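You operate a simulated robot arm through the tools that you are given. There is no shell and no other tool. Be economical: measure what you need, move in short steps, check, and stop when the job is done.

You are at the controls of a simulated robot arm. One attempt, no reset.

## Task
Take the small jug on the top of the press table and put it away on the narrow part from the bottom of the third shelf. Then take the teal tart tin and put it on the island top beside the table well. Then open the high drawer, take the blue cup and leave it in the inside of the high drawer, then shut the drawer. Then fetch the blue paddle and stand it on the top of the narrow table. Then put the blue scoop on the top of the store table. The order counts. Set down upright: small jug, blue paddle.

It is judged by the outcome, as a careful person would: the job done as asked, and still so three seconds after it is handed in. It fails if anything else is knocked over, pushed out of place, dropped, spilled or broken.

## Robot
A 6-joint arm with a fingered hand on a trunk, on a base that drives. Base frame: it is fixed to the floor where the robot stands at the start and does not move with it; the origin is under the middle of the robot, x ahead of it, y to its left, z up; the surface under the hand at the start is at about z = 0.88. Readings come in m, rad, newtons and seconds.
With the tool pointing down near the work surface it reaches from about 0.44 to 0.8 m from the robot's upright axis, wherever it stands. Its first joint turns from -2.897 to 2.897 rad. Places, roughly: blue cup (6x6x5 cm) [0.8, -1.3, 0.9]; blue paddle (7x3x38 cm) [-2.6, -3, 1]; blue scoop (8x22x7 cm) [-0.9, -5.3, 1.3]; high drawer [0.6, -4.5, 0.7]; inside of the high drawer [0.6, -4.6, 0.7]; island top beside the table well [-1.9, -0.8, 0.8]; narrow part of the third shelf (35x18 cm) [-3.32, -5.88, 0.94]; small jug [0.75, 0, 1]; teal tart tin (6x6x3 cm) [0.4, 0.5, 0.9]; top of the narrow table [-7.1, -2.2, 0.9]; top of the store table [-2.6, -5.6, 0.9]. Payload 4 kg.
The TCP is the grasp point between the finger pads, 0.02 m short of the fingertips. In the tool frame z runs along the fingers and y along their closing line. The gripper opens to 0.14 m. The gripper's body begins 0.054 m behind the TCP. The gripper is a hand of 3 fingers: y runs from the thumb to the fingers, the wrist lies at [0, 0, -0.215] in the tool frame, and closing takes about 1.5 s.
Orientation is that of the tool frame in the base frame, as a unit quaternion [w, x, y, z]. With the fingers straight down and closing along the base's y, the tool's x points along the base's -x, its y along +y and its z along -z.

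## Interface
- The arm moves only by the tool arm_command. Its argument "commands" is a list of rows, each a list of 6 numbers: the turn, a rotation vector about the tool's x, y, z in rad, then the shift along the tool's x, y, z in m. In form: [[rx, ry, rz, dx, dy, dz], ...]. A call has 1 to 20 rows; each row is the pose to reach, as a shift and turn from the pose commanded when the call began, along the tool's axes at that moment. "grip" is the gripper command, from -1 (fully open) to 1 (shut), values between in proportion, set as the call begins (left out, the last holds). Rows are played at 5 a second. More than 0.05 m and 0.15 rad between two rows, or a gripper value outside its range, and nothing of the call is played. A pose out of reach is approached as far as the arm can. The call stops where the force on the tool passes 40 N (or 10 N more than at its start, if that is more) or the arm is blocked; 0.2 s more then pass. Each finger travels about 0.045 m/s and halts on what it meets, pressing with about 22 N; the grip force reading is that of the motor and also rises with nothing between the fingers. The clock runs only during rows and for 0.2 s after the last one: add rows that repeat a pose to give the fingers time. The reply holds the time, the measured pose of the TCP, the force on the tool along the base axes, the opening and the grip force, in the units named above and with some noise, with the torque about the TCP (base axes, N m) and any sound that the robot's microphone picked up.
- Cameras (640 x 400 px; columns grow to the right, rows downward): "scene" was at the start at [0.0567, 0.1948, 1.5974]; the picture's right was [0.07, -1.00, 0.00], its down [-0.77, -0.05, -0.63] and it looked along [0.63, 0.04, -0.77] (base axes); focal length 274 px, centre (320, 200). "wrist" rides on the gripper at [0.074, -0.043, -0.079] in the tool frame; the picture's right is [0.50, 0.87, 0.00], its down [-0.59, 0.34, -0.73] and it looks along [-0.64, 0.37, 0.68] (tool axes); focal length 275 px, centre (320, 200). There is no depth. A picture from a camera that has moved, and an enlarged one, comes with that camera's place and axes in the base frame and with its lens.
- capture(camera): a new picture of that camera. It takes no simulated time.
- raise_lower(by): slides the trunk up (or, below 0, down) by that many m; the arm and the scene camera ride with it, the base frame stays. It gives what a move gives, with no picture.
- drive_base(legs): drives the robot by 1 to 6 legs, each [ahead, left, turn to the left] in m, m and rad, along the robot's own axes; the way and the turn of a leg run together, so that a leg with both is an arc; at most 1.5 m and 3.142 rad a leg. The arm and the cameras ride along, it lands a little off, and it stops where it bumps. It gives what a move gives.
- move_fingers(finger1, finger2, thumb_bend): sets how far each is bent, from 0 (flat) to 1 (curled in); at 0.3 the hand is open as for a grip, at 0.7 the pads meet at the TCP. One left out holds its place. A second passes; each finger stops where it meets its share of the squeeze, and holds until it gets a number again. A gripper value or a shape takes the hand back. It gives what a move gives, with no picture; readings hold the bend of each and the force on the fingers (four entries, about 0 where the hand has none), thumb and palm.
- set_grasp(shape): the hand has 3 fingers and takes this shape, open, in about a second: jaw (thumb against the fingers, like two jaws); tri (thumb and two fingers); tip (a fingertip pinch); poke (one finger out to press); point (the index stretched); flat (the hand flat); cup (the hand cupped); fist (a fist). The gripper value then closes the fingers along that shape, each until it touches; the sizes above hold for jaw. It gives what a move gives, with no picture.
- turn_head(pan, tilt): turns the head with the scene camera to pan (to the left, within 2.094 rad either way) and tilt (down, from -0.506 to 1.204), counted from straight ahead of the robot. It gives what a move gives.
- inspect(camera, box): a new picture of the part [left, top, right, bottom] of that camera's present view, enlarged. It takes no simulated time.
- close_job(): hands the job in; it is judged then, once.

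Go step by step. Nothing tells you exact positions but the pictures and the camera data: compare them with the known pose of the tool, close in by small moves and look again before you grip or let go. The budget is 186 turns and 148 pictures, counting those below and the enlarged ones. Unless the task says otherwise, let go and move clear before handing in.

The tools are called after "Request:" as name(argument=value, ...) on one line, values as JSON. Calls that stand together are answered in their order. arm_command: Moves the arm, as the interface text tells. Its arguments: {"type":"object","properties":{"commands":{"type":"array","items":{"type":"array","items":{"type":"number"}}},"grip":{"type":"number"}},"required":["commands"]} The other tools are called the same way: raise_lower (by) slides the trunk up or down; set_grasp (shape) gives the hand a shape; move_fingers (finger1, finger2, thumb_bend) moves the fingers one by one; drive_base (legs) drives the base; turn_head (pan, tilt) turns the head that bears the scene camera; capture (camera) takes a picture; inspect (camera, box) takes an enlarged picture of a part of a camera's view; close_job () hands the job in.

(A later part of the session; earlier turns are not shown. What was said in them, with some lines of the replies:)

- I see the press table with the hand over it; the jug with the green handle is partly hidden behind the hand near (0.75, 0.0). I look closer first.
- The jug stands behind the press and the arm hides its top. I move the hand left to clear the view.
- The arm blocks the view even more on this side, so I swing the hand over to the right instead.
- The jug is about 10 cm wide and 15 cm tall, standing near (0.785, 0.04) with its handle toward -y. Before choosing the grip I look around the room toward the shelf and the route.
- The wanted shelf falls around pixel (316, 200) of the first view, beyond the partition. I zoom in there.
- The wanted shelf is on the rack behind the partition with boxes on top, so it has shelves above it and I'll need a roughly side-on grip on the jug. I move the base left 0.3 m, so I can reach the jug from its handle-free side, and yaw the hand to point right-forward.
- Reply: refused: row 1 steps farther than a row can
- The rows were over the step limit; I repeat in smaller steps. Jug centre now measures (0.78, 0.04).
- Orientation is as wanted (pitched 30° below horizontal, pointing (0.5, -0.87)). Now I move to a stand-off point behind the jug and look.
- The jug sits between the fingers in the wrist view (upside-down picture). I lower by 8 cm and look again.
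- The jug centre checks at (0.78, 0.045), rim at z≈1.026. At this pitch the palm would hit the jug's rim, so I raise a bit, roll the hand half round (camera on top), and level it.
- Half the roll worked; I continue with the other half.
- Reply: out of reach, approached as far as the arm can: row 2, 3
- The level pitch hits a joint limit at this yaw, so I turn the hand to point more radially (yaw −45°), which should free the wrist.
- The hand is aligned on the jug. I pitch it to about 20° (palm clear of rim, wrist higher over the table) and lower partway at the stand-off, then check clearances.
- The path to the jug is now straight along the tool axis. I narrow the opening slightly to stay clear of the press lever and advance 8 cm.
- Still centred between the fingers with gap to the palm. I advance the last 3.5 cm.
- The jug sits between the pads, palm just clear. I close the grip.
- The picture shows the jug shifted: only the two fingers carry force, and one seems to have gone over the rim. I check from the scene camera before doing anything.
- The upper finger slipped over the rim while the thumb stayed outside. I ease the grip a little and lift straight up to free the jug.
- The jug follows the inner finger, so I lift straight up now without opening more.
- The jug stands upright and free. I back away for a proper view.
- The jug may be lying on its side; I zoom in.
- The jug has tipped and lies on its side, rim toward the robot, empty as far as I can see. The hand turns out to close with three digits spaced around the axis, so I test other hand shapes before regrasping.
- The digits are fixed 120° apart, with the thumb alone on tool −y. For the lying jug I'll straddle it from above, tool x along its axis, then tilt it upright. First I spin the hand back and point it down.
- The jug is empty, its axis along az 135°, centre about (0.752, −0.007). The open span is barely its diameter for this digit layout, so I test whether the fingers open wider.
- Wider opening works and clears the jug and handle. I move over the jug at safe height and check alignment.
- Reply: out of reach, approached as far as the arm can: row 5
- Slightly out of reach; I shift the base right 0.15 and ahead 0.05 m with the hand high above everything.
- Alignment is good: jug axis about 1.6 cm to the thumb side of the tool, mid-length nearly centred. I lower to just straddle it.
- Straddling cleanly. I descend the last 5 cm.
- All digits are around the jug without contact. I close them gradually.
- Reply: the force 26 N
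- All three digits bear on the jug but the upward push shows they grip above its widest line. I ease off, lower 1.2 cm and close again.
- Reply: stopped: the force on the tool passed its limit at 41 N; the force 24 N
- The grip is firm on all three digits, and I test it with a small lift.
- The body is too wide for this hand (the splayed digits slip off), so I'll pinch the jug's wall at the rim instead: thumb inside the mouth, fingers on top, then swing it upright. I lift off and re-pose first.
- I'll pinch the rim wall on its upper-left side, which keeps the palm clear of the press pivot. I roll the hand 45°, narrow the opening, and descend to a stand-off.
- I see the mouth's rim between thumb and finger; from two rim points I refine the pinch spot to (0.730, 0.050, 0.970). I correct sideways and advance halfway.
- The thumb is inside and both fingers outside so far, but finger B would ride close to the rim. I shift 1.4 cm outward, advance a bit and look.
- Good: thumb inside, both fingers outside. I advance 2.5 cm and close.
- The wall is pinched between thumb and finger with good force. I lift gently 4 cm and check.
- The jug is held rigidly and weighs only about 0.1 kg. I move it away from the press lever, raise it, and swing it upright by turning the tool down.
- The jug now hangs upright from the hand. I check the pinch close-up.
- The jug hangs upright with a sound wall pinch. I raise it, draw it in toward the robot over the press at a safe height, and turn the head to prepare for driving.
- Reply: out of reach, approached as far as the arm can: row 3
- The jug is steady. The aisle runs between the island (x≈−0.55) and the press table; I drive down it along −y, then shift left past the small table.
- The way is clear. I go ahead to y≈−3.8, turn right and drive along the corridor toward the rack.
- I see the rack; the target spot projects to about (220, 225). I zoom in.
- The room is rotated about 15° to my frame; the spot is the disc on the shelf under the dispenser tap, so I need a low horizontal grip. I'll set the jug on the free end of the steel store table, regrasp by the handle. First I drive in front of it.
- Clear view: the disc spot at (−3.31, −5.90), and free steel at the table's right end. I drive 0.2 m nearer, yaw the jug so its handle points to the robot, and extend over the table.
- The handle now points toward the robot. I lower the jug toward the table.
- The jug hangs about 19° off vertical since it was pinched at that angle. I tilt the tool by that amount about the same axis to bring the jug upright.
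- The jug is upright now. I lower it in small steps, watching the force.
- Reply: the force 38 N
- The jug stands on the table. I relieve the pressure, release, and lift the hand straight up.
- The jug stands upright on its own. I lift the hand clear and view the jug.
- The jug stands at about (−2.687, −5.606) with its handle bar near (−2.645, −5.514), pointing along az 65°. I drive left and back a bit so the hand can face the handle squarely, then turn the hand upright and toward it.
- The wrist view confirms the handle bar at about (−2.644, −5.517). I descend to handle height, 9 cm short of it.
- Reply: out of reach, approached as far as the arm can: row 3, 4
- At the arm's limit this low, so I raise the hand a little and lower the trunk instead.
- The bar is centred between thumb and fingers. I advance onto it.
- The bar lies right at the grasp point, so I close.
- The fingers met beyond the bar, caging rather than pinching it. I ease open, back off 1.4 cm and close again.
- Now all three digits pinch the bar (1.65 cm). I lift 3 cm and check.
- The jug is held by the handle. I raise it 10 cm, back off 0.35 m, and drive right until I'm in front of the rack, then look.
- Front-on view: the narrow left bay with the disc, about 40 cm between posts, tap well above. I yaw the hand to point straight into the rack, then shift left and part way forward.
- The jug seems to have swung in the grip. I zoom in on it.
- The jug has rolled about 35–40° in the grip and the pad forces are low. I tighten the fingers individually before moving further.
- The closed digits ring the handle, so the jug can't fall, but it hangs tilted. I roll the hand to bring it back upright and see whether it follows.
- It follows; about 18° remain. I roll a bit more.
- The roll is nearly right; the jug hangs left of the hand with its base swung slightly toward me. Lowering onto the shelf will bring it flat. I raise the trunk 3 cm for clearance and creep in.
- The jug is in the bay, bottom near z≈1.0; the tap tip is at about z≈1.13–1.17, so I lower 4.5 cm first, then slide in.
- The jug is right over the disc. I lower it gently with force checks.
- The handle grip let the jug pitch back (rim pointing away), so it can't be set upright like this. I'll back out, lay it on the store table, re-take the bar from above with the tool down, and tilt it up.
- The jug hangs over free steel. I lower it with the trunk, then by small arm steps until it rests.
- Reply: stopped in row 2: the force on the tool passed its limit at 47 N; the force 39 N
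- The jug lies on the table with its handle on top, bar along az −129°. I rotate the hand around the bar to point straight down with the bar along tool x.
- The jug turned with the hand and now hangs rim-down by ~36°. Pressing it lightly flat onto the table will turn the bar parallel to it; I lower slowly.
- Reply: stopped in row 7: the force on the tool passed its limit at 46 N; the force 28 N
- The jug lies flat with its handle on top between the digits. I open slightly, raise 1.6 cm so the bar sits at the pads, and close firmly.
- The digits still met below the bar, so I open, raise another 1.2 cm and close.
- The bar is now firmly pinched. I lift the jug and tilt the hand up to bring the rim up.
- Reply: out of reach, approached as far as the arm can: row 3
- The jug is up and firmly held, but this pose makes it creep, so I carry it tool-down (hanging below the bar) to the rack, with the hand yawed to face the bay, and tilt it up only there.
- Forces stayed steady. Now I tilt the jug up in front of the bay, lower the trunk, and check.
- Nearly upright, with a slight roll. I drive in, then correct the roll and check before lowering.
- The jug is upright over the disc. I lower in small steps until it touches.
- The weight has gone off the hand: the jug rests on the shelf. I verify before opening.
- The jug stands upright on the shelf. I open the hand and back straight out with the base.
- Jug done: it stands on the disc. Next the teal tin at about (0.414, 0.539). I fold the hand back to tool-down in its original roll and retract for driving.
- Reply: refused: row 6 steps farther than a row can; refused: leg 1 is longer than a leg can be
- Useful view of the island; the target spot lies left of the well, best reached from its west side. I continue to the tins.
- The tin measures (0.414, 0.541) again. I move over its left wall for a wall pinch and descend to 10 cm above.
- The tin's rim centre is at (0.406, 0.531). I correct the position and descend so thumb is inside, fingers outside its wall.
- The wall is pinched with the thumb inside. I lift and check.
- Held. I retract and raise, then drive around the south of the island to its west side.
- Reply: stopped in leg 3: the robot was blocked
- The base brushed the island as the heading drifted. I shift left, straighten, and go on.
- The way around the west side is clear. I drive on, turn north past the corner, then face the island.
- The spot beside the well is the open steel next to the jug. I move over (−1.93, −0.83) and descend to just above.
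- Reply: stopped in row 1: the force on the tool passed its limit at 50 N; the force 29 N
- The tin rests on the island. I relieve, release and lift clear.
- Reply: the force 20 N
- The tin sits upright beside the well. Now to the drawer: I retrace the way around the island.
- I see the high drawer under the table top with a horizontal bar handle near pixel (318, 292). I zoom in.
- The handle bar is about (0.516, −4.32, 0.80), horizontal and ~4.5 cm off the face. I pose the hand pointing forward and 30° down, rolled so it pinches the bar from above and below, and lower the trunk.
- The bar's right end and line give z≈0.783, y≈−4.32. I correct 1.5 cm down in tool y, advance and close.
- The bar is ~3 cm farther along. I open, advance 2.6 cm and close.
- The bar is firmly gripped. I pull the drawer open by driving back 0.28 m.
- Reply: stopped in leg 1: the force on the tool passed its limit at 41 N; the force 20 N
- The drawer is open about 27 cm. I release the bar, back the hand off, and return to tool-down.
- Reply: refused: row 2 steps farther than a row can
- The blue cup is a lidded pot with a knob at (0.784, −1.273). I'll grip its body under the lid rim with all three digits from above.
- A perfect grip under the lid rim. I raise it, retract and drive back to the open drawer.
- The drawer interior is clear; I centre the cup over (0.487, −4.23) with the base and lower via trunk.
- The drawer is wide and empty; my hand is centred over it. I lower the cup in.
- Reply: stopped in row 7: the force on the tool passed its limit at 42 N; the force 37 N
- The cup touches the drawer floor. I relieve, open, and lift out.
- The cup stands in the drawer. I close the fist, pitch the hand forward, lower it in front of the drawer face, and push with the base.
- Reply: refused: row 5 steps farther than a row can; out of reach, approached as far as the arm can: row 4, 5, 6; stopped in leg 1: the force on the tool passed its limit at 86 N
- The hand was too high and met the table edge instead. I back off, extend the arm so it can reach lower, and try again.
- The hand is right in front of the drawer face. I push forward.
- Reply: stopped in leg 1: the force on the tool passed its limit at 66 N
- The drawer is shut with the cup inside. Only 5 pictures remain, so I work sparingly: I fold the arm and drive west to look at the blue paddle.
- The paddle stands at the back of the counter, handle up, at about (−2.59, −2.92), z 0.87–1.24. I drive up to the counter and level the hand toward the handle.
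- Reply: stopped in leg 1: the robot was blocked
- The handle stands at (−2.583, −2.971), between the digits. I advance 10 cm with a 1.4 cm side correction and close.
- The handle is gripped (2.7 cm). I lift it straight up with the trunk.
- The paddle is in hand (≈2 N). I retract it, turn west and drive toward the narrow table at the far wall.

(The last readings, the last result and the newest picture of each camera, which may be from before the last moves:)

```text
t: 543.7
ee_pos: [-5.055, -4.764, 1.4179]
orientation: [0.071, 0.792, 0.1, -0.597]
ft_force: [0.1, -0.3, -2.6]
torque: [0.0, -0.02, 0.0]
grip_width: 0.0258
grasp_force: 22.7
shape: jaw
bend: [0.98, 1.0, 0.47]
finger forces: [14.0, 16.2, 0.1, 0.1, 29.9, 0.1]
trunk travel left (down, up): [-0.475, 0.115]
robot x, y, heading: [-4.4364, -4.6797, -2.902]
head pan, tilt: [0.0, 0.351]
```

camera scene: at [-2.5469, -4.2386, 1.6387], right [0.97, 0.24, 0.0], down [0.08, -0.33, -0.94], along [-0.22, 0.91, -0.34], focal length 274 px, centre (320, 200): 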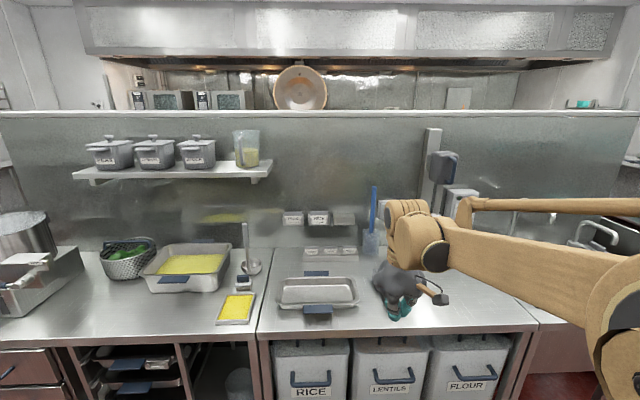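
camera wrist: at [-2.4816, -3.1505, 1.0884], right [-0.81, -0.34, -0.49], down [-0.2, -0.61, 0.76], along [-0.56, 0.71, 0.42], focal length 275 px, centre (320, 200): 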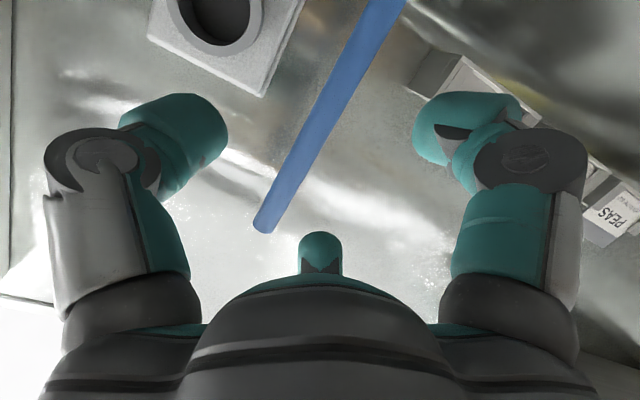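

Request:
drive_base(legs=[[0, -1.4, 0], [0, -1.0, 0], [0.5, 0, 0.03]])

Request:
turn_head(pan=-0.05, tilt=0.45)

Request:
capture(camera="scene")

```text
t: 558.1
ee_pos: [-6.1322, -2.5996, 1.4179]
orientation: [0.087, 0.789, 0.121, -0.596]
ft_force: [-0.1, -0.7, -1.6]
torque: [-0.01, -0.05, 0.02]
grip_width: 0.0258
grasp_force: 21.8
shape: jaw
bend: [0.98, 1.0, 0.47]
finger forces: [14.0, 16.1, 0.1, 0.0, 30.0, 0.1]
trunk travel left (down, up): [-0.475, 0.115]
robot x, y, heading: [-5.522, -2.4856, -2.852]
head pan, tilt: [0.0, 0.351]
```

```text
t: 558.8
ee_pos: [-6.134, -2.5998, 1.4183]
orientation: [0.086, 0.789, 0.121, -0.596]
ft_force: [-0.5, 0.3, -2.4]
torque: [-0.06, -0.03, 0.01]
grip_width: 0.0256
grasp_force: 22.7
shape: jaw
bend: [0.98, 1.0, 0.47]
finger forces: [14.1, 15.9, 0.1, 0.0, 30.0, 0.1]
trunk travel left (down, up): [-0.475, 0.115]
robot x, y, heading: [-5.5228, -2.4852, -2.851]
head pan, tilt: [-0.051, 0.45]
```

```text
2 pictures are left
camera scene: at [-5.5371, -2.6837, 1.9096], right [-0.24, 0.97, 0.0], down [0.42, 0.1, -0.9], along [-0.87, -0.22, -0.44], focal length 274 px, centre (320, 200)
```

scene: 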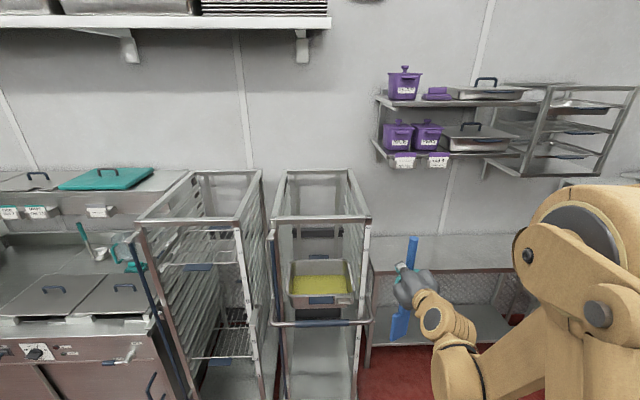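

The narrow table's top is clear near (−7.07, −2.25), with a wall shelf above at z≈1.45. I strafe right, lower the trunk so the paddle passes under the shelf, and drive in.

Request:
drive_base(legs=[[0, -0.6, 0]])

Request:
raise_lower(by=-0.2)

Request:
drive_base(legs=[[0.79, 0, 0]])

```text
t: 562.2
ee_pos: [-6.3055, -2.0247, 1.4171]
orientation: [0.087, 0.789, 0.121, -0.596]
ft_force: [-0.3, -0.2, -2.1]
torque: [-0.03, -0.04, -0.01]
grip_width: 0.0257
grasp_force: 22.1
shape: jaw
bend: [0.98, 1.0, 0.47]
finger forces: [14.0, 16.0, 0.0, 0.0, 30.0, 0.0]
trunk travel left (down, up): [-0.475, 0.115]
robot x, y, heading: [-5.6939, -1.9102, -2.851]
head pan, tilt: [-0.051, 0.45]
```

```text
t: 564.4
ee_pos: [-6.3066, -2.0252, 1.2175]
orientation: [0.086, 0.789, 0.12, -0.597]
ft_force: [-0.5, 0.1, -1.6]
torque: [0.01, -0.01, 0.0]
grip_width: 0.0258
grasp_force: 22.5
shape: jaw
bend: [0.98, 1.0, 0.47]
finger forces: [14.1, 16.0, 0.0, 0.1, 30.0, 0.1]
trunk travel left (down, up): [-0.275, 0.315]
robot x, y, heading: [-5.6949, -1.9114, -2.857]
head pan, tilt: [-0.051, 0.45]
```

```text
t: 568.5
ee_pos: [-7.0345, -2.2484, 1.2158]
orientation: [0.088, 0.788, 0.123, -0.597]
ft_force: [0.6, 0.4, -1.5]
torque: [0.01, -0.02, -0.01]
grip_width: 0.0258
grasp_force: 22.0
shape: jaw
bend: [0.98, 1.0, 0.47]
finger forces: [14.0, 16.0, 0.1, 0.0, 30.0, 0.0]
trunk travel left (down, up): [-0.275, 0.315]
robot x, y, heading: [-6.42, -2.1315, -2.848]
head pan, tilt: [-0.051, 0.45]
```

Request:
raise_lower(by=-0.045)

Request:
arm_command(commands=[[0, 0, 0, 0.0048, 0, 0.0014], [0, 0, 0, 0.0096, 0, 0.0027]])

Request:
arm_command(commands=[[0, 0, 0, 0.0048, 0, 0.0014], [0, 0, 0, 0.0087, 0, 0.0024]])

Request:
arm_command(commands=[[0, 0, 0, 0.0048, 0, 0.0014]])

```text
t: 569.3
ee_pos: [-7.034, -2.2479, 1.1713]
orientation: [0.087, 0.789, 0.122, -0.596]
ft_force: [1.3, -0.4, -1.4]
torque: [-0.02, -0.08, 0.0]
grip_width: 0.0259
grasp_force: 22.2
shape: jaw
bend: [0.98, 1.0, 0.47]
finger forces: [14.0, 15.8, 0.0, 0.1, 30.0, 0.0]
trunk travel left (down, up): [-0.23, 0.36]
robot x, y, heading: [-6.4229, -2.1284, -2.844]
head pan, tilt: [-0.051, 0.45]
```

```text
t: 569.9
ee_pos: [-7.0331, -2.2474, 1.1612]
orientation: [0.088, 0.788, 0.123, -0.597]
ft_force: [-0.1, 0.0, -0.9]
torque: [-0.04, -0.03, 0.02]
grip_width: 0.0256
grasp_force: 22.2
shape: jaw
bend: [0.98, 1.0, 0.47]
finger forces: [14.2, 16.0, 0.1, 0.0, 30.1, 0.0]
trunk travel left (down, up): [-0.23, 0.36]
robot x, y, heading: [-6.423, -2.131, -2.841]
head pan, tilt: [-0.051, 0.45]
```

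```text
t: 570.5
ee_pos: [-7.0328, -2.2489, 1.1512]
orientation: [0.087, 0.788, 0.122, -0.597]
ft_force: [-0.4, 0.3, -2.6]
torque: [-0.05, -0.06, -0.02]
grip_width: 0.0255
grasp_force: 22.0
shape: jaw
bend: [0.98, 1.0, 0.47]
finger forces: [14.1, 15.8, 0.1, 0.1, 30.2, 0.1]
trunk travel left (down, up): [-0.23, 0.36]
robot x, y, heading: [-6.4192, -2.1295, -2.847]
head pan, tilt: [-0.051, 0.45]
```

```text
t: 570.9
ee_pos: [-7.0333, -2.2482, 1.1487]
orientation: [0.088, 0.789, 0.123, -0.596]
ft_force: [0.9, 0.2, -2.5]
torque: [-0.03, -0.03, 0.02]
grip_width: 0.0254
grasp_force: 22.1
shape: jaw
bend: [0.98, 1.0, 0.47]
finger forces: [14.1, 16.1, 0.0, 0.1, 30.0, 0.0]
trunk travel left (down, up): [-0.23, 0.36]
robot x, y, heading: [-6.4244, -2.1318, -2.848]
head pan, tilt: [-0.051, 0.45]
```

Request:
arm_command(commands=[[0, 0, 0, 0.0029, 0, 0.0008], [0, 0, 0, 0.0058, 0, 0.0016], [0, 0, 0, 0.0087, 0, 0.0025], [0, 0, 0, 0.0115, 0, 0.0033]])

Request:
arm_command(commands=[[0, 0, 0, 0.0029, 0, 0.0008], [0, 0, 0, 0.0058, 0, 0.0016], [0, 0, 0, 0.0087, 0, 0.0025]])

```text
t: 571.9
ee_pos: [-7.0351, -2.2486, 1.1413]
orientation: [0.088, 0.789, 0.123, -0.596]
ft_force: [-0.8, 1.0, -2.3]
torque: [-0.05, -0.02, 0.0]
grip_width: 0.0257
grasp_force: 21.5
shape: jaw
bend: [0.98, 1.0, 0.47]
finger forces: [14.1, 15.9, 0.0, 0.0, 30.0, 0.0]
out of reach, approached as far as the arm can: row 4
trunk travel left (down, up): [-0.23, 0.36]
robot x, y, heading: [-6.4239, -2.1345, -2.848]
head pan, tilt: [-0.051, 0.45]
```

```text
t: 572.7
ee_pos: [-7.0389, -2.2494, 1.1372]
orientation: [0.087, 0.789, 0.122, -0.595]
ft_force: [0.0, 0.6, -2.4]
torque: [-0.01, 0.0, 0.02]
grip_width: 0.0255
grasp_force: 21.8
shape: jaw
bend: [0.98, 1.0, 0.47]
finger forces: [14.1, 15.8, 0.0, 0.1, 30.1, 0.0]
out of reach, approached as far as the arm can: row 2, 3
trunk travel left (down, up): [-0.23, 0.36]
robot x, y, heading: [-6.4229, -2.1337, -2.844]
head pan, tilt: [-0.051, 0.45]
```

Arm at its lower limit here; I continue lowering with the trunk in small steps.

Request:
raise_lower(by=-0.006)

Request:
raise_lower(by=-0.006)

Request:
raise_lower(by=-0.005)

Request:
raise_lower(by=-0.005)

```text
t: 573.3
ee_pos: [-7.0393, -2.2491, 1.1318]
orientation: [0.087, 0.789, 0.121, -0.596]
ft_force: [0.0, -0.3, -2.5]
torque: [0.01, -0.02, -0.03]
grip_width: 0.0255
grasp_force: 22.3
shape: jaw
bend: [0.98, 1.0, 0.47]
finger forces: [14.1, 15.8, 0.1, 0.1, 30.2, 0.0]
trunk travel left (down, up): [-0.224, 0.366]
robot x, y, heading: [-6.4238, -2.1341, -2.843]
head pan, tilt: [-0.051, 0.45]
```

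```text
t: 573.8
ee_pos: [-7.0373, -2.2486, 1.1276]
orientation: [0.088, 0.788, 0.123, -0.597]
ft_force: [-2.9, 3.0, 30.2]
torque: [0.3, 0.45, -0.12]
grip_width: 0.0258
grasp_force: 21.3
shape: jaw
bend: [0.98, 1.0, 0.46]
finger forces: [22.7, 9.2, 0.0, 0.1, 34.5, 0.1]
trunk travel left (down, up): [-0.218, 0.372]
robot x, y, heading: [-6.4214, -2.1289, -2.843]
head pan, tilt: [-0.051, 0.45]
```

```text
t: 574.4
ee_pos: [-7.0365, -2.2491, 1.1217]
orientation: [0.088, 0.788, 0.122, -0.597]
ft_force: [-3.7, 3.0, 29.9]
torque: [0.4, 0.42, -0.01]
grip_width: 0.0264
grasp_force: 21.7
shape: jaw
bend: [0.99, 1.0, 0.46]
finger forces: [22.0, 11.8, 0.0, 0.0, 33.2, 0.0]
trunk travel left (down, up): [-0.213, 0.377]
robot x, y, heading: [-6.4235, -2.1326, -2.845]
head pan, tilt: [-0.051, 0.45]
```

```text
t: 574.9
ee_pos: [-7.0377, -2.2491, 1.1159]
orientation: [0.088, 0.789, 0.123, -0.595]
ft_force: [-2.7, 1.9, 23.8]
torque: [0.37, 0.36, -0.02]
grip_width: 0.0264
grasp_force: 21.5
shape: jaw
bend: [0.99, 1.0, 0.46]
finger forces: [18.6, 14.7, 0.1, 0.0, 28.1, 0.0]
trunk travel left (down, up): [-0.208, 0.382]
robot x, y, heading: [-6.4223, -2.1334, -2.849]
head pan, tilt: [-0.051, 0.45]
```

Request:
raise_lower(by=0.004)

Request:
arm_command(commands=[[0, 0, 0, 0, 0, 0], [0, 0, 0, 0, 0, 0], [0, 0, 0, 0, 0, 0]], grip=0.5)

Request:
inspect(camera="scene", box=[240, 150, 480, 400])

```text
t: 575.5
ee_pos: [-7.0382, -2.2515, 1.1184]
orientation: [0.088, 0.79, 0.123, -0.594]
ft_force: [-0.4, -0.5, -1.7]
torque: [-0.01, -0.04, 0.0]
grip_width: 0.026
grasp_force: 21.9
shape: jaw
bend: [0.99, 1.0, 0.46]
finger forces: [17.4, 16.2, 0.0, 0.1, 26.7, 0.1]
trunk travel left (down, up): [-0.212, 0.378]
robot x, y, heading: [-6.4228, -2.1275, -2.85]
head pan, tilt: [-0.051, 0.45]
```

```text
t: 576.2
ee_pos: [-7.0374, -2.2491, 1.118]
orientation: [0.087, 0.789, 0.122, -0.596]
ft_force: [0.9, -0.1, 0.5]
torque: [-0.01, -0.03, 0.01]
grip_width: 0.035
grasp_force: 0.1
shape: jaw
bend: [0.46, 0.46, 0.45]
finger forces: [0.5, 0.0, 0.0, 0.1, 0.0, 0.1]
trunk travel left (down, up): [-0.212, 0.378]
robot x, y, heading: [-6.4238, -2.1322, -2.848]
head pan, tilt: [-0.051, 0.45]
```

```text
1.60 times, centred on (360, 275) of scene
camera zoom: at [-6.4371, -2.3303, 1.6466], right [-0.24, 0.97, 0.0], down [0.42, 0.11, -0.9], along [-0.87, -0.22, -0.44], focal length 438 px, centre (256, 80)
```

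zoom: 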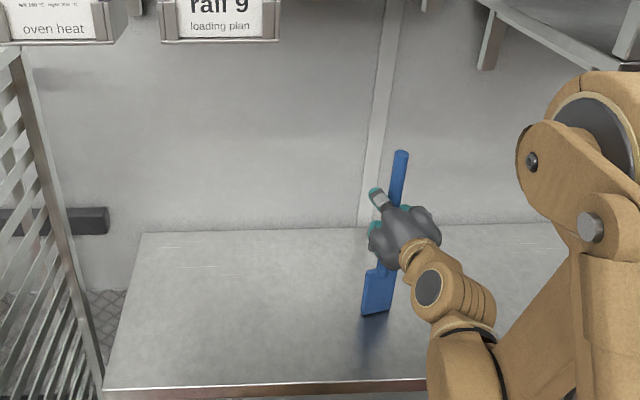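

The paddle stands upright on the table. I open wider, back the hand out along its axis, and drive off.

Request:
arm_command(commands=[[0, 0, 0, 0, 0, 0], [0, 0, 0, 0, 0, 0], [0, 0, 0, 0, 0, 0], [0, 0, 0, 0, 0, 0], [0, 0, 0, 0, 0, -0.01], [0, 0, 0, 0, 0, -0.025], [0, 0, 0, 0, 0, -0.05], [0, 0, 0, 0, 0, -0.08], [0, 0, 0, 0, 0, -0.11]], grip=-0.3)

Request:
drive_base(legs=[[-0.8, 0, 0], [0, 1.2, 0], [0, 1.2, 0], [-1.0, 0, 0], [-1.4, 0, 0]])

```text
t: 578.2
ee_pos: [-6.9433, -2.2192, 1.1696]
orientation: [0.088, 0.789, 0.123, -0.596]
ft_force: [0.5, -0.3, 0.0]
torque: [0.0, 0.0, 0.01]
grip_width: 0.0905
grasp_force: 0.0
shape: jaw
bend: [0.29, 0.29, 0.27]
finger forces: [0.0, 0.1, 0.1, 0.0, 0.0, 0.0]
out of reach, approached as far as the arm can: row 5, 6, 7, 8, 9
trunk travel left (down, up): [-0.212, 0.378]
robot x, y, heading: [-6.4206, -2.1341, -2.844]
head pan, tilt: [-0.051, 0.45]
```

```text
t: 597.6
ee_pos: [-4.8045, -4.1306, 1.1692]
orientation: [0.086, 0.79, 0.121, -0.594]
ft_force: [-0.3, -0.1, -0.5]
torque: [-0.03, 0.01, -0.02]
grip_width: 0.0905
grasp_force: 0.1
shape: jaw
bend: [0.29, 0.29, 0.27]
finger forces: [0.0, 0.0, 0.0, 0.0, 0.0, 0.1]
trunk travel left (down, up): [-0.212, 0.378]
robot x, y, heading: [-4.2792, -4.0426, -2.851]
head pan, tilt: [-0.051, 0.45]
stopped in leg 4: the robot was blocked; the commanded pose is now the measured one
```

The paddle is left standing. I clear the counter corner and drive toward the rack with the blue scoop.

Request:
drive_base(legs=[[0, 0.5, 0], [-1.4, 0, 0], [-1.4, 0, 0], [0, 0, 1.551], [0.4, 0.15, 0]])

Request:
turn_head(pan=0.0, tilt=0.15)

```text
t: 619.3
ee_pos: [-1.2109, -4.5801, 1.1698]
orientation: [0.468, 0.496, 0.626, -0.378]
ft_force: [-0.2, 0.7, 0.5]
torque: [0.0, -0.01, -0.01]
grip_width: 0.0906
grasp_force: 0.1
shape: jaw
bend: [0.29, 0.29, 0.27]
finger forces: [0.1, 0.0, 0.1, 0.1, 0.0, 0.0]
trunk travel left (down, up): [-0.212, 0.378]
robot x, y, heading: [-1.2621, -4.0555, -1.347]
head pan, tilt: [-0.051, 0.45]
```

```text
t: 620.1
ee_pos: [-1.2123, -4.5786, 1.1701]
orientation: [0.469, 0.496, 0.627, -0.377]
ft_force: [0.1, -0.4, -0.9]
torque: [0.02, 0.02, 0.0]
grip_width: 0.0906
grasp_force: 0.1
shape: jaw
bend: [0.29, 0.29, 0.27]
finger forces: [0.0, 0.1, 0.0, 0.0, 0.1, 0.0]
trunk travel left (down, up): [-0.212, 0.378]
robot x, y, heading: [-1.2609, -4.0516, -1.348]
head pan, tilt: [0.0, 0.15]
```

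I use the last picture on the scoop's shelf.

Request:
inspect(camera="scene", box=[230, 140, 470, 300])

```text
2.50 times, centred on (350, 220) of scene
camera zoom: at [-1.0593, -4.0836, 1.6744], right [-0.98, -0.22, 0.0], down [-0.03, 0.15, -0.99], along [0.22, -0.96, -0.15], focal length 684 px, centre (245, 150)
```

zoom: 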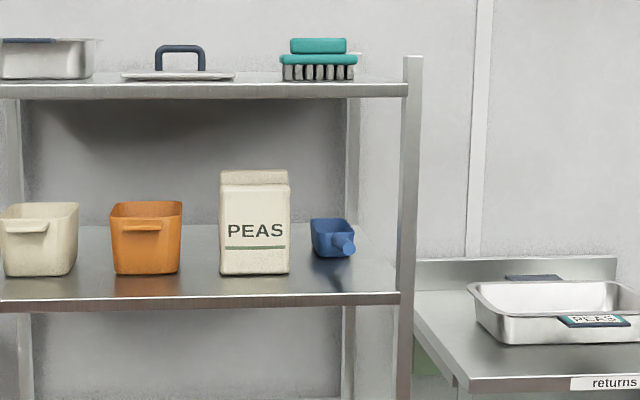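

The scoop lies in the gap right of the PEAS box, handle end toward me at about (−0.97, −5.2, 1.34). I roll the hand so the camera is on top, raise the trunk and move up to the shelf.

Request:
arm_command(commands=[[0, 0, 0.145, 0, 0, 0], [0, 0, 0.29, 0, 0, 0], [0, 0, 0.435, 0, 0, 0], [0, 0, 0.58, 0, 0, 0], [0, 0, 0.725, 0, 0, 0], [0, 0, 0.87, 0, 0, 0], [0, 0, 1.015, 0, 0, 0], [0, 0, 1.16, 0, 0, 0], [0, 0, 1.305, 0, 0, 0], [0, 0, 1.45, 0, 0, 0], [0, 0, 1.571, 0, 0, 0]], grip=-0.05)

Request:
arm_command(commands=[[0, 0, 0.145, 0, 0, 0], [0, 0, 0.29, 0, 0, 0], [0, 0, 0.435, 0, 0, 0], [0, 0, 0.58, 0, 0, 0], [0, 0, 0.725, 0, 0, 0], [0, 0, 0.87, 0, 0, 0], [0, 0, 1.015, 0, 0, 0], [0, 0, 1.16, 0, 0, 0], [0, 0, 1.305, 0, 0, 0], [0, 0, 1.45, 0, 0, 0], [0, 0, 1.571, 0, 0, 0]])

Request:
raise_lower(by=0.218)

Request:
drive_base(legs=[[0.5, 0.096, 0]])

```text
t: 622.5
ee_pos: [-1.2109, -4.5793, 1.1703]
orientation: [0.597, 0.794, 0.091, 0.066]
ft_force: [-0.2, 0.1, 0.1]
torque: [0.01, 0.01, -0.02]
grip_width: 0.0739
grasp_force: 0.0
shape: jaw
bend: [0.33, 0.33, 0.32]
finger forces: [0.0, 0.0, 0.0, 0.0, 0.0, 0.1]
trunk travel left (down, up): [-0.212, 0.378]
robot x, y, heading: [-1.2584, -4.0548, -1.358]
head pan, tilt: [0.0, 0.15]
```

```text
t: 624.9
ee_pos: [-1.2121, -4.5796, 1.17]
orientation: [0.376, 0.626, -0.497, 0.469]
ft_force: [-0.3, 0.0, 0.4]
torque: [0.03, 0.01, -0.02]
grip_width: 0.0738
grasp_force: 0.1
shape: jaw
bend: [0.33, 0.33, 0.32]
finger forces: [0.0, 0.1, 0.1, 0.0, 0.0, 0.0]
trunk travel left (down, up): [-0.212, 0.378]
robot x, y, heading: [-1.2615, -4.0493, -1.353]
head pan, tilt: [0.0, 0.15]
```

```text
t: 627.2
ee_pos: [-1.2113, -4.5799, 1.3877]
orientation: [0.376, 0.627, -0.495, 0.469]
ft_force: [-1.1, -0.9, -0.5]
torque: [0.0, -0.02, -0.02]
grip_width: 0.0742
grasp_force: 0.1
shape: jaw
bend: [0.33, 0.33, 0.32]
finger forces: [0.0, 0.1, 0.0, 0.0, 0.1, 0.0]
trunk travel left (down, up): [-0.43, 0.16]
robot x, y, heading: [-1.2575, -4.0529, -1.356]
head pan, tilt: [0.0, 0.15]
```

```text
t: 630.2
ee_pos: [-1.0098, -5.0412, 1.3888]
orientation: [0.377, 0.627, -0.495, 0.469]
ft_force: [1.0, 0.9, -0.5]
torque: [-0.01, 0.02, -0.02]
grip_width: 0.0739
grasp_force: 0.1
shape: jaw
bend: [0.33, 0.33, 0.32]
finger forces: [0.0, 0.0, 0.0, 0.0, 0.0, 0.1]
trunk travel left (down, up): [-0.43, 0.16]
robot x, y, heading: [-1.0591, -4.5142, -1.348]
head pan, tilt: [0.0, 0.15]
```

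Aligned: I advance 21 cm along the tool axis to surround the handle, and close.

Request:
arm_command(commands=[[0, 0, 0, 0.009, 0, 0.04], [0, 0, 0, 0.009, 0, 0.08], [0, 0, 0, 0.009, 0, 0.12], [0, 0, 0, 0.009, 0, 0.15], [0, 0, 0, 0.009, 0, 0.175], [0, 0, 0, 0.009, 0, 0.195]])

Request:
arm_command(commands=[[0, 0, 0, 0, 0, 0], [0, 0, 0, 0, 0, 0], [0, 0, 0, 0, 0, 0], [0, 0, 0, 0, 0, 0], [0, 0, 0, 0, 0, 0], [0, 0, 0, 0, 0, 0], [0, 0, 0, 0, 0, 0]], grip=1)

```text
t: 631.4
ee_pos: [-0.9703, -5.1996, 1.3533]
orientation: [0.381, 0.624, -0.494, 0.471]
ft_force: [-3.6, 8.1, 39.3]
torque: [1.52, 1.58, -0.24]
grip_width: 0.0692
grasp_force: 0.0
shape: jaw
bend: [0.33, 0.39, 0.32]
finger forces: [0.0, 39.2, 0.0, 0.0, 0.0, 0.0]
trunk travel left (down, up): [-0.43, 0.16]
robot x, y, heading: [-1.0615, -4.5116, -1.343]
head pan, tilt: [0.0, 0.15]
stopped in row 6: the force on the tool passed its limit at 45 N (the readings are from after the stop); the commanded pose is now the measured one
```

```text
t: 633.0
ee_pos: [-0.9705, -5.2054, 1.3493]
orientation: [0.379, 0.625, -0.496, 0.469]
ft_force: [0.0, 1.8, 6.5]
torque: [-0.09, -0.06, -0.04]
grip_width: 0.0153
grasp_force: 21.8
shape: jaw
bend: [0.67, 0.45, 0.66]
finger forces: [18.1, 17.4, 0.0, 0.0, 19.6, 0.0]
trunk travel left (down, up): [-0.43, 0.16]
robot x, y, heading: [-1.0628, -4.5125, -1.347]
head pan, tilt: [0.0, 0.15]
```

All three digits hold something about 1.5 cm thick: the handle. I lift slightly and back out with the base.

Request:
arm_command(commands=[[0, 0, 0, 0.0096, 0, -0.0028], [0, 0, 0, 0.0192, 0, -0.0055], [0, 0, 0, 0.0288, 0, -0.0083], [0, 0, 0, 0.0384, 0, -0.011]])

Request:
drive_base(legs=[[-0.45, 0, 0]])

```text
t: 634.0
ee_pos: [-0.9693, -5.2059, 1.3895]
orientation: [0.378, 0.626, -0.495, 0.469]
ft_force: [-0.6, 0.9, 0.2]
torque: [0.08, 0.03, 0.01]
grip_width: 0.0156
grasp_force: 22.1
shape: jaw
bend: [0.67, 0.45, 0.66]
finger forces: [14.8, 19.7, 0.1, 0.0, 18.6, 0.1]
trunk travel left (down, up): [-0.43, 0.16]
robot x, y, heading: [-1.0625, -4.517, -1.349]
head pan, tilt: [0.0, 0.15]
```

```text
t: 636.7
ee_pos: [-1.0619, -4.777, 1.3893]
orientation: [0.377, 0.628, -0.492, 0.471]
ft_force: [0.0, 0.2, -1.2]
torque: [0.1, -0.03, 0.03]
grip_width: 0.0156
grasp_force: 22.3
shape: jaw
bend: [0.67, 0.45, 0.66]
finger forces: [14.9, 19.8, 0.1, 0.0, 18.7, 0.0]
trunk travel left (down, up): [-0.43, 0.16]
robot x, y, heading: [-1.1619, -4.0844, -1.342]
head pan, tilt: [0.0, 0.15]
```

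Torque and weight show the scoop is held. I drive to the store table with it raised.

Request:
drive_base(legs=[[0, -1.45, 0], [0, -0.44, 0.03]])

```text
t: 646.1
ee_pos: [-2.8432, -5.2367, 1.3889]
orientation: [0.365, 0.639, -0.479, 0.479]
ft_force: [0.1, 0.1, -1.1]
torque: [0.1, -0.01, 0.01]
grip_width: 0.0154
grasp_force: 22.2
shape: jaw
bend: [0.67, 0.45, 0.66]
finger forces: [14.8, 19.9, 0.1, 0.0, 18.6, 0.1]
trunk travel left (down, up): [-0.43, 0.16]
robot x, y, heading: [-2.9695, -4.5498, -1.297]
head pan, tilt: [0.0, 0.15]
```

Request:
drive_base(legs=[[0.297, -0.03, 0]])

Request:
raise_lower(by=-0.38)

Request:
raise_lower(by=-0.02)

Request:
raise_lower(by=-0.012)

Request:
raise_lower(by=-0.01)

```text
t: 648.1
ee_pos: [-2.7954, -5.5304, 1.3881]
orientation: [0.367, 0.638, -0.48, 0.478]
ft_force: [-0.8, -0.3, -1.4]
torque: [0.05, 0.03, -0.01]
grip_width: 0.0159
grasp_force: 22.1
shape: jaw
bend: [0.67, 0.45, 0.66]
finger forces: [14.7, 19.9, 0.0, 0.0, 18.7, 0.0]
trunk travel left (down, up): [-0.43, 0.16]
robot x, y, heading: [-2.9231, -4.8421, -1.302]
head pan, tilt: [0.0, 0.15]
```

```text
t: 651.8
ee_pos: [-2.7957, -5.5287, 1.0102]
orientation: [0.367, 0.637, -0.481, 0.477]
ft_force: [0.9, -0.3, -0.7]
torque: [0.09, 0.03, -0.02]
grip_width: 0.0155
grasp_force: 22.3
shape: jaw
bend: [0.67, 0.45, 0.66]
finger forces: [14.8, 20.0, 0.1, 0.0, 18.6, 0.1]
trunk travel left (down, up): [-0.05, 0.54]
robot x, y, heading: [-2.9238, -4.8396, -1.304]
head pan, tilt: [0.0, 0.15]
```

```text
t: 652.5
ee_pos: [-2.7969, -5.5291, 0.9895]
orientation: [0.367, 0.638, -0.48, 0.478]
ft_force: [-0.5, -0.5, 0.3]
torque: [0.05, 0.04, -0.01]
grip_width: 0.016
grasp_force: 21.7
shape: jaw
bend: [0.67, 0.45, 0.66]
finger forces: [14.8, 20.0, 0.1, 0.0, 18.6, 0.0]
trunk travel left (down, up): [-0.03, 0.56]
robot x, y, heading: [-2.9236, -4.8412, -1.299]
head pan, tilt: [0.0, 0.15]
```

```text
t: 653.1
ee_pos: [-2.7969, -5.5285, 0.9774]
orientation: [0.367, 0.638, -0.479, 0.479]
ft_force: [-0.5, 0.8, -1.5]
torque: [0.05, 0.04, 0.05]
grip_width: 0.0157
grasp_force: 22.1
shape: jaw
bend: [0.67, 0.45, 0.66]
finger forces: [14.7, 20.1, 0.1, 0.0, 18.5, 0.1]
trunk travel left (down, up): [-0.018, 0.572]
robot x, y, heading: [-2.9208, -4.8461, -1.306]
head pan, tilt: [0.0, 0.15]
```

```text
t: 653.6
ee_pos: [-2.796, -5.5293, 0.9674]
orientation: [0.367, 0.637, -0.48, 0.478]
ft_force: [-0.2, 0.0, -0.3]
torque: [0.07, 0.02, 0.02]
grip_width: 0.0156
grasp_force: 21.9
shape: jaw
bend: [0.67, 0.45, 0.66]
finger forces: [14.8, 19.9, 0.0, 0.1, 18.6, 0.0]
trunk travel left (down, up): [-0.008, 0.582]
robot x, y, heading: [-2.9232, -4.8449, -1.301]
head pan, tilt: [0.0, 0.15]
```

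I continue down with small arm steps until the scoop touches.

Request:
arm_command(commands=[[0, 0, 0, -0.0029, 0, 0.0008], [0, 0, 0, -0.0058, 0, 0.0017], [0, 0, 0, -0.0086, 0, 0.0025]])

Request:
arm_command(commands=[[0, 0, 0, -0.0029, 0, 0.0008], [0, 0, 0, -0.0058, 0, 0.0017], [0, 0, 0, -0.0086, 0, 0.0025]])

Request:
arm_command(commands=[[0, 0, 0, -0.0029, 0, 0.0008], [0, 0, 0, -0.0058, 0, 0.0017], [0, 0, 0, -0.0086, 0, 0.0025]])

```text
t: 654.4
ee_pos: [-2.7953, -5.529, 0.9583]
orientation: [0.368, 0.637, -0.481, 0.477]
ft_force: [0.3, -0.6, -1.4]
torque: [0.1, 0.0, 0.01]
grip_width: 0.0157
grasp_force: 21.8
shape: jaw
bend: [0.67, 0.45, 0.66]
finger forces: [14.8, 20.0, 0.0, 0.0, 18.6, 0.0]
trunk travel left (down, up): [-0.008, 0.582]
robot x, y, heading: [-2.9168, -4.8391, -1.303]
head pan, tilt: [0.0, 0.15]
```

```text
t: 655.2
ee_pos: [-2.796, -5.5286, 0.9503]
orientation: [0.367, 0.638, -0.48, 0.478]
ft_force: [0.2, -0.8, -1.1]
torque: [0.06, 0.0, 0.02]
grip_width: 0.0157
grasp_force: 21.7
shape: jaw
bend: [0.67, 0.45, 0.66]
finger forces: [14.9, 20.2, 0.0, 0.0, 18.5, 0.1]
trunk travel left (down, up): [-0.008, 0.582]
robot x, y, heading: [-2.9185, -4.843, -1.305]
head pan, tilt: [0.0, 0.15]
```

```text
t: 656.0
ee_pos: [-2.7981, -5.5288, 0.9402]
orientation: [0.367, 0.637, -0.48, 0.478]
ft_force: [0.1, -0.2, -0.8]
torque: [0.02, 0.01, 0.03]
grip_width: 0.0158
grasp_force: 22.1
shape: jaw
bend: [0.67, 0.45, 0.66]
finger forces: [16.0, 20.4, 0.0, 0.0, 18.2, 0.0]
trunk travel left (down, up): [-0.008, 0.582]
robot x, y, heading: [-2.9212, -4.8435, -1.303]
head pan, tilt: [0.0, 0.15]
```

The torque has dropped, so the bowl is touching. A last small step, then I release and back out.

Request:
arm_command(commands=[[0, 0, 0, -0.0029, 0, 0.0008], [0, 0, 0, -0.0048, 0, 0.0014]])

Request:
arm_command(commands=[[0, 0, 0, 0, 0, 0], [0, 0, 0, 0, 0, 0], [0, 0, 0, 0, 0, 0], [0, 0, 0, 0, 0, 0], [0, 0, 0, 0, 0, 0]], grip=0.35)

Request:
drive_base(legs=[[-0.6, 0, 0]])

```text
t: 656.6
ee_pos: [-2.7967, -5.5295, 0.9366]
orientation: [0.367, 0.638, -0.48, 0.478]
ft_force: [-0.6, -0.2, 0.7]
torque: [-0.09, -0.02, 0.01]
grip_width: 0.016
grasp_force: 22.1
shape: jaw
bend: [0.67, 0.45, 0.66]
finger forces: [17.2, 20.1, 0.1, 0.0, 17.9, 0.0]
trunk travel left (down, up): [-0.008, 0.582]
robot x, y, heading: [-2.919, -4.8462, -1.305]
head pan, tilt: [0.0, 0.15]
```

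```text
t: 657.8
ee_pos: [-2.7977, -5.5299, 0.9367]
orientation: [0.367, 0.638, -0.48, 0.478]
ft_force: [1.5, 0.4, -0.5]
torque: [-0.02, 0.01, -0.02]
grip_width: 0.0452
grasp_force: 0.1
shape: jaw
bend: [0.42, 0.42, 0.41]
finger forces: [0.1, 0.3, 0.0, 0.0, 0.0, 0.1]
trunk travel left (down, up): [-0.008, 0.582]
robot x, y, heading: [-2.9188, -4.8446, -1.301]
head pan, tilt: [0.0, 0.15]
```

```text
t: 661.1
ee_pos: [-2.9521, -4.9705, 0.9358]
orientation: [0.368, 0.637, -0.481, 0.477]
ft_force: [-0.5, 0.2, 1.3]
torque: [0.03, 0.01, -0.01]
grip_width: 0.0452
grasp_force: 0.1
shape: jaw
bend: [0.42, 0.42, 0.41]
finger forces: [0.1, 0.0, 0.1, 0.0, 0.0, 0.1]
trunk travel left (down, up): [-0.008, 0.582]
robot x, y, heading: [-3.0749, -4.28, -1.308]
head pan, tilt: [0.0, 0.15]
```

The forces show the scoop is down and the hand is empty and clear. I have no pictures left, so I couldn't check the scoop by eye, and I hand the job in.

Request:
close_job()

```text
The job is handed in.
```

I did all five steps in order and handed the job in, but the scoop's final position rests on force readings alone, because I had no pictures left to check it.

- **Small jug:** it stands upright on the narrow part of the third shelf. I knocked it over on the press table on the first grasp attempt. It looked empty, and I saw no spill. I also laid it on its side on the store table once to get a better grip.
- **Teal tart tin:** it sits upright on the island top beside the well.
- **Blue cup:** it stood upright in the high drawer when I last saw it, and the drawer is shut. My first push missed the drawer and hit the table edge hard (86 N). I saw nothing out of place afterwards.
- **Blue paddle:** it stood upright on the narrow table in the last picture I took of it, which was before I moved the hand away.
- **Blue scoop:** I set it down near the right end of the store table, going by the drop in load on the hand.

The base was blocked three times while driving: once by the island, once at the paddle counter, and once while backing up, probably by the corner of that counter. I saw nothing displaced at the time.
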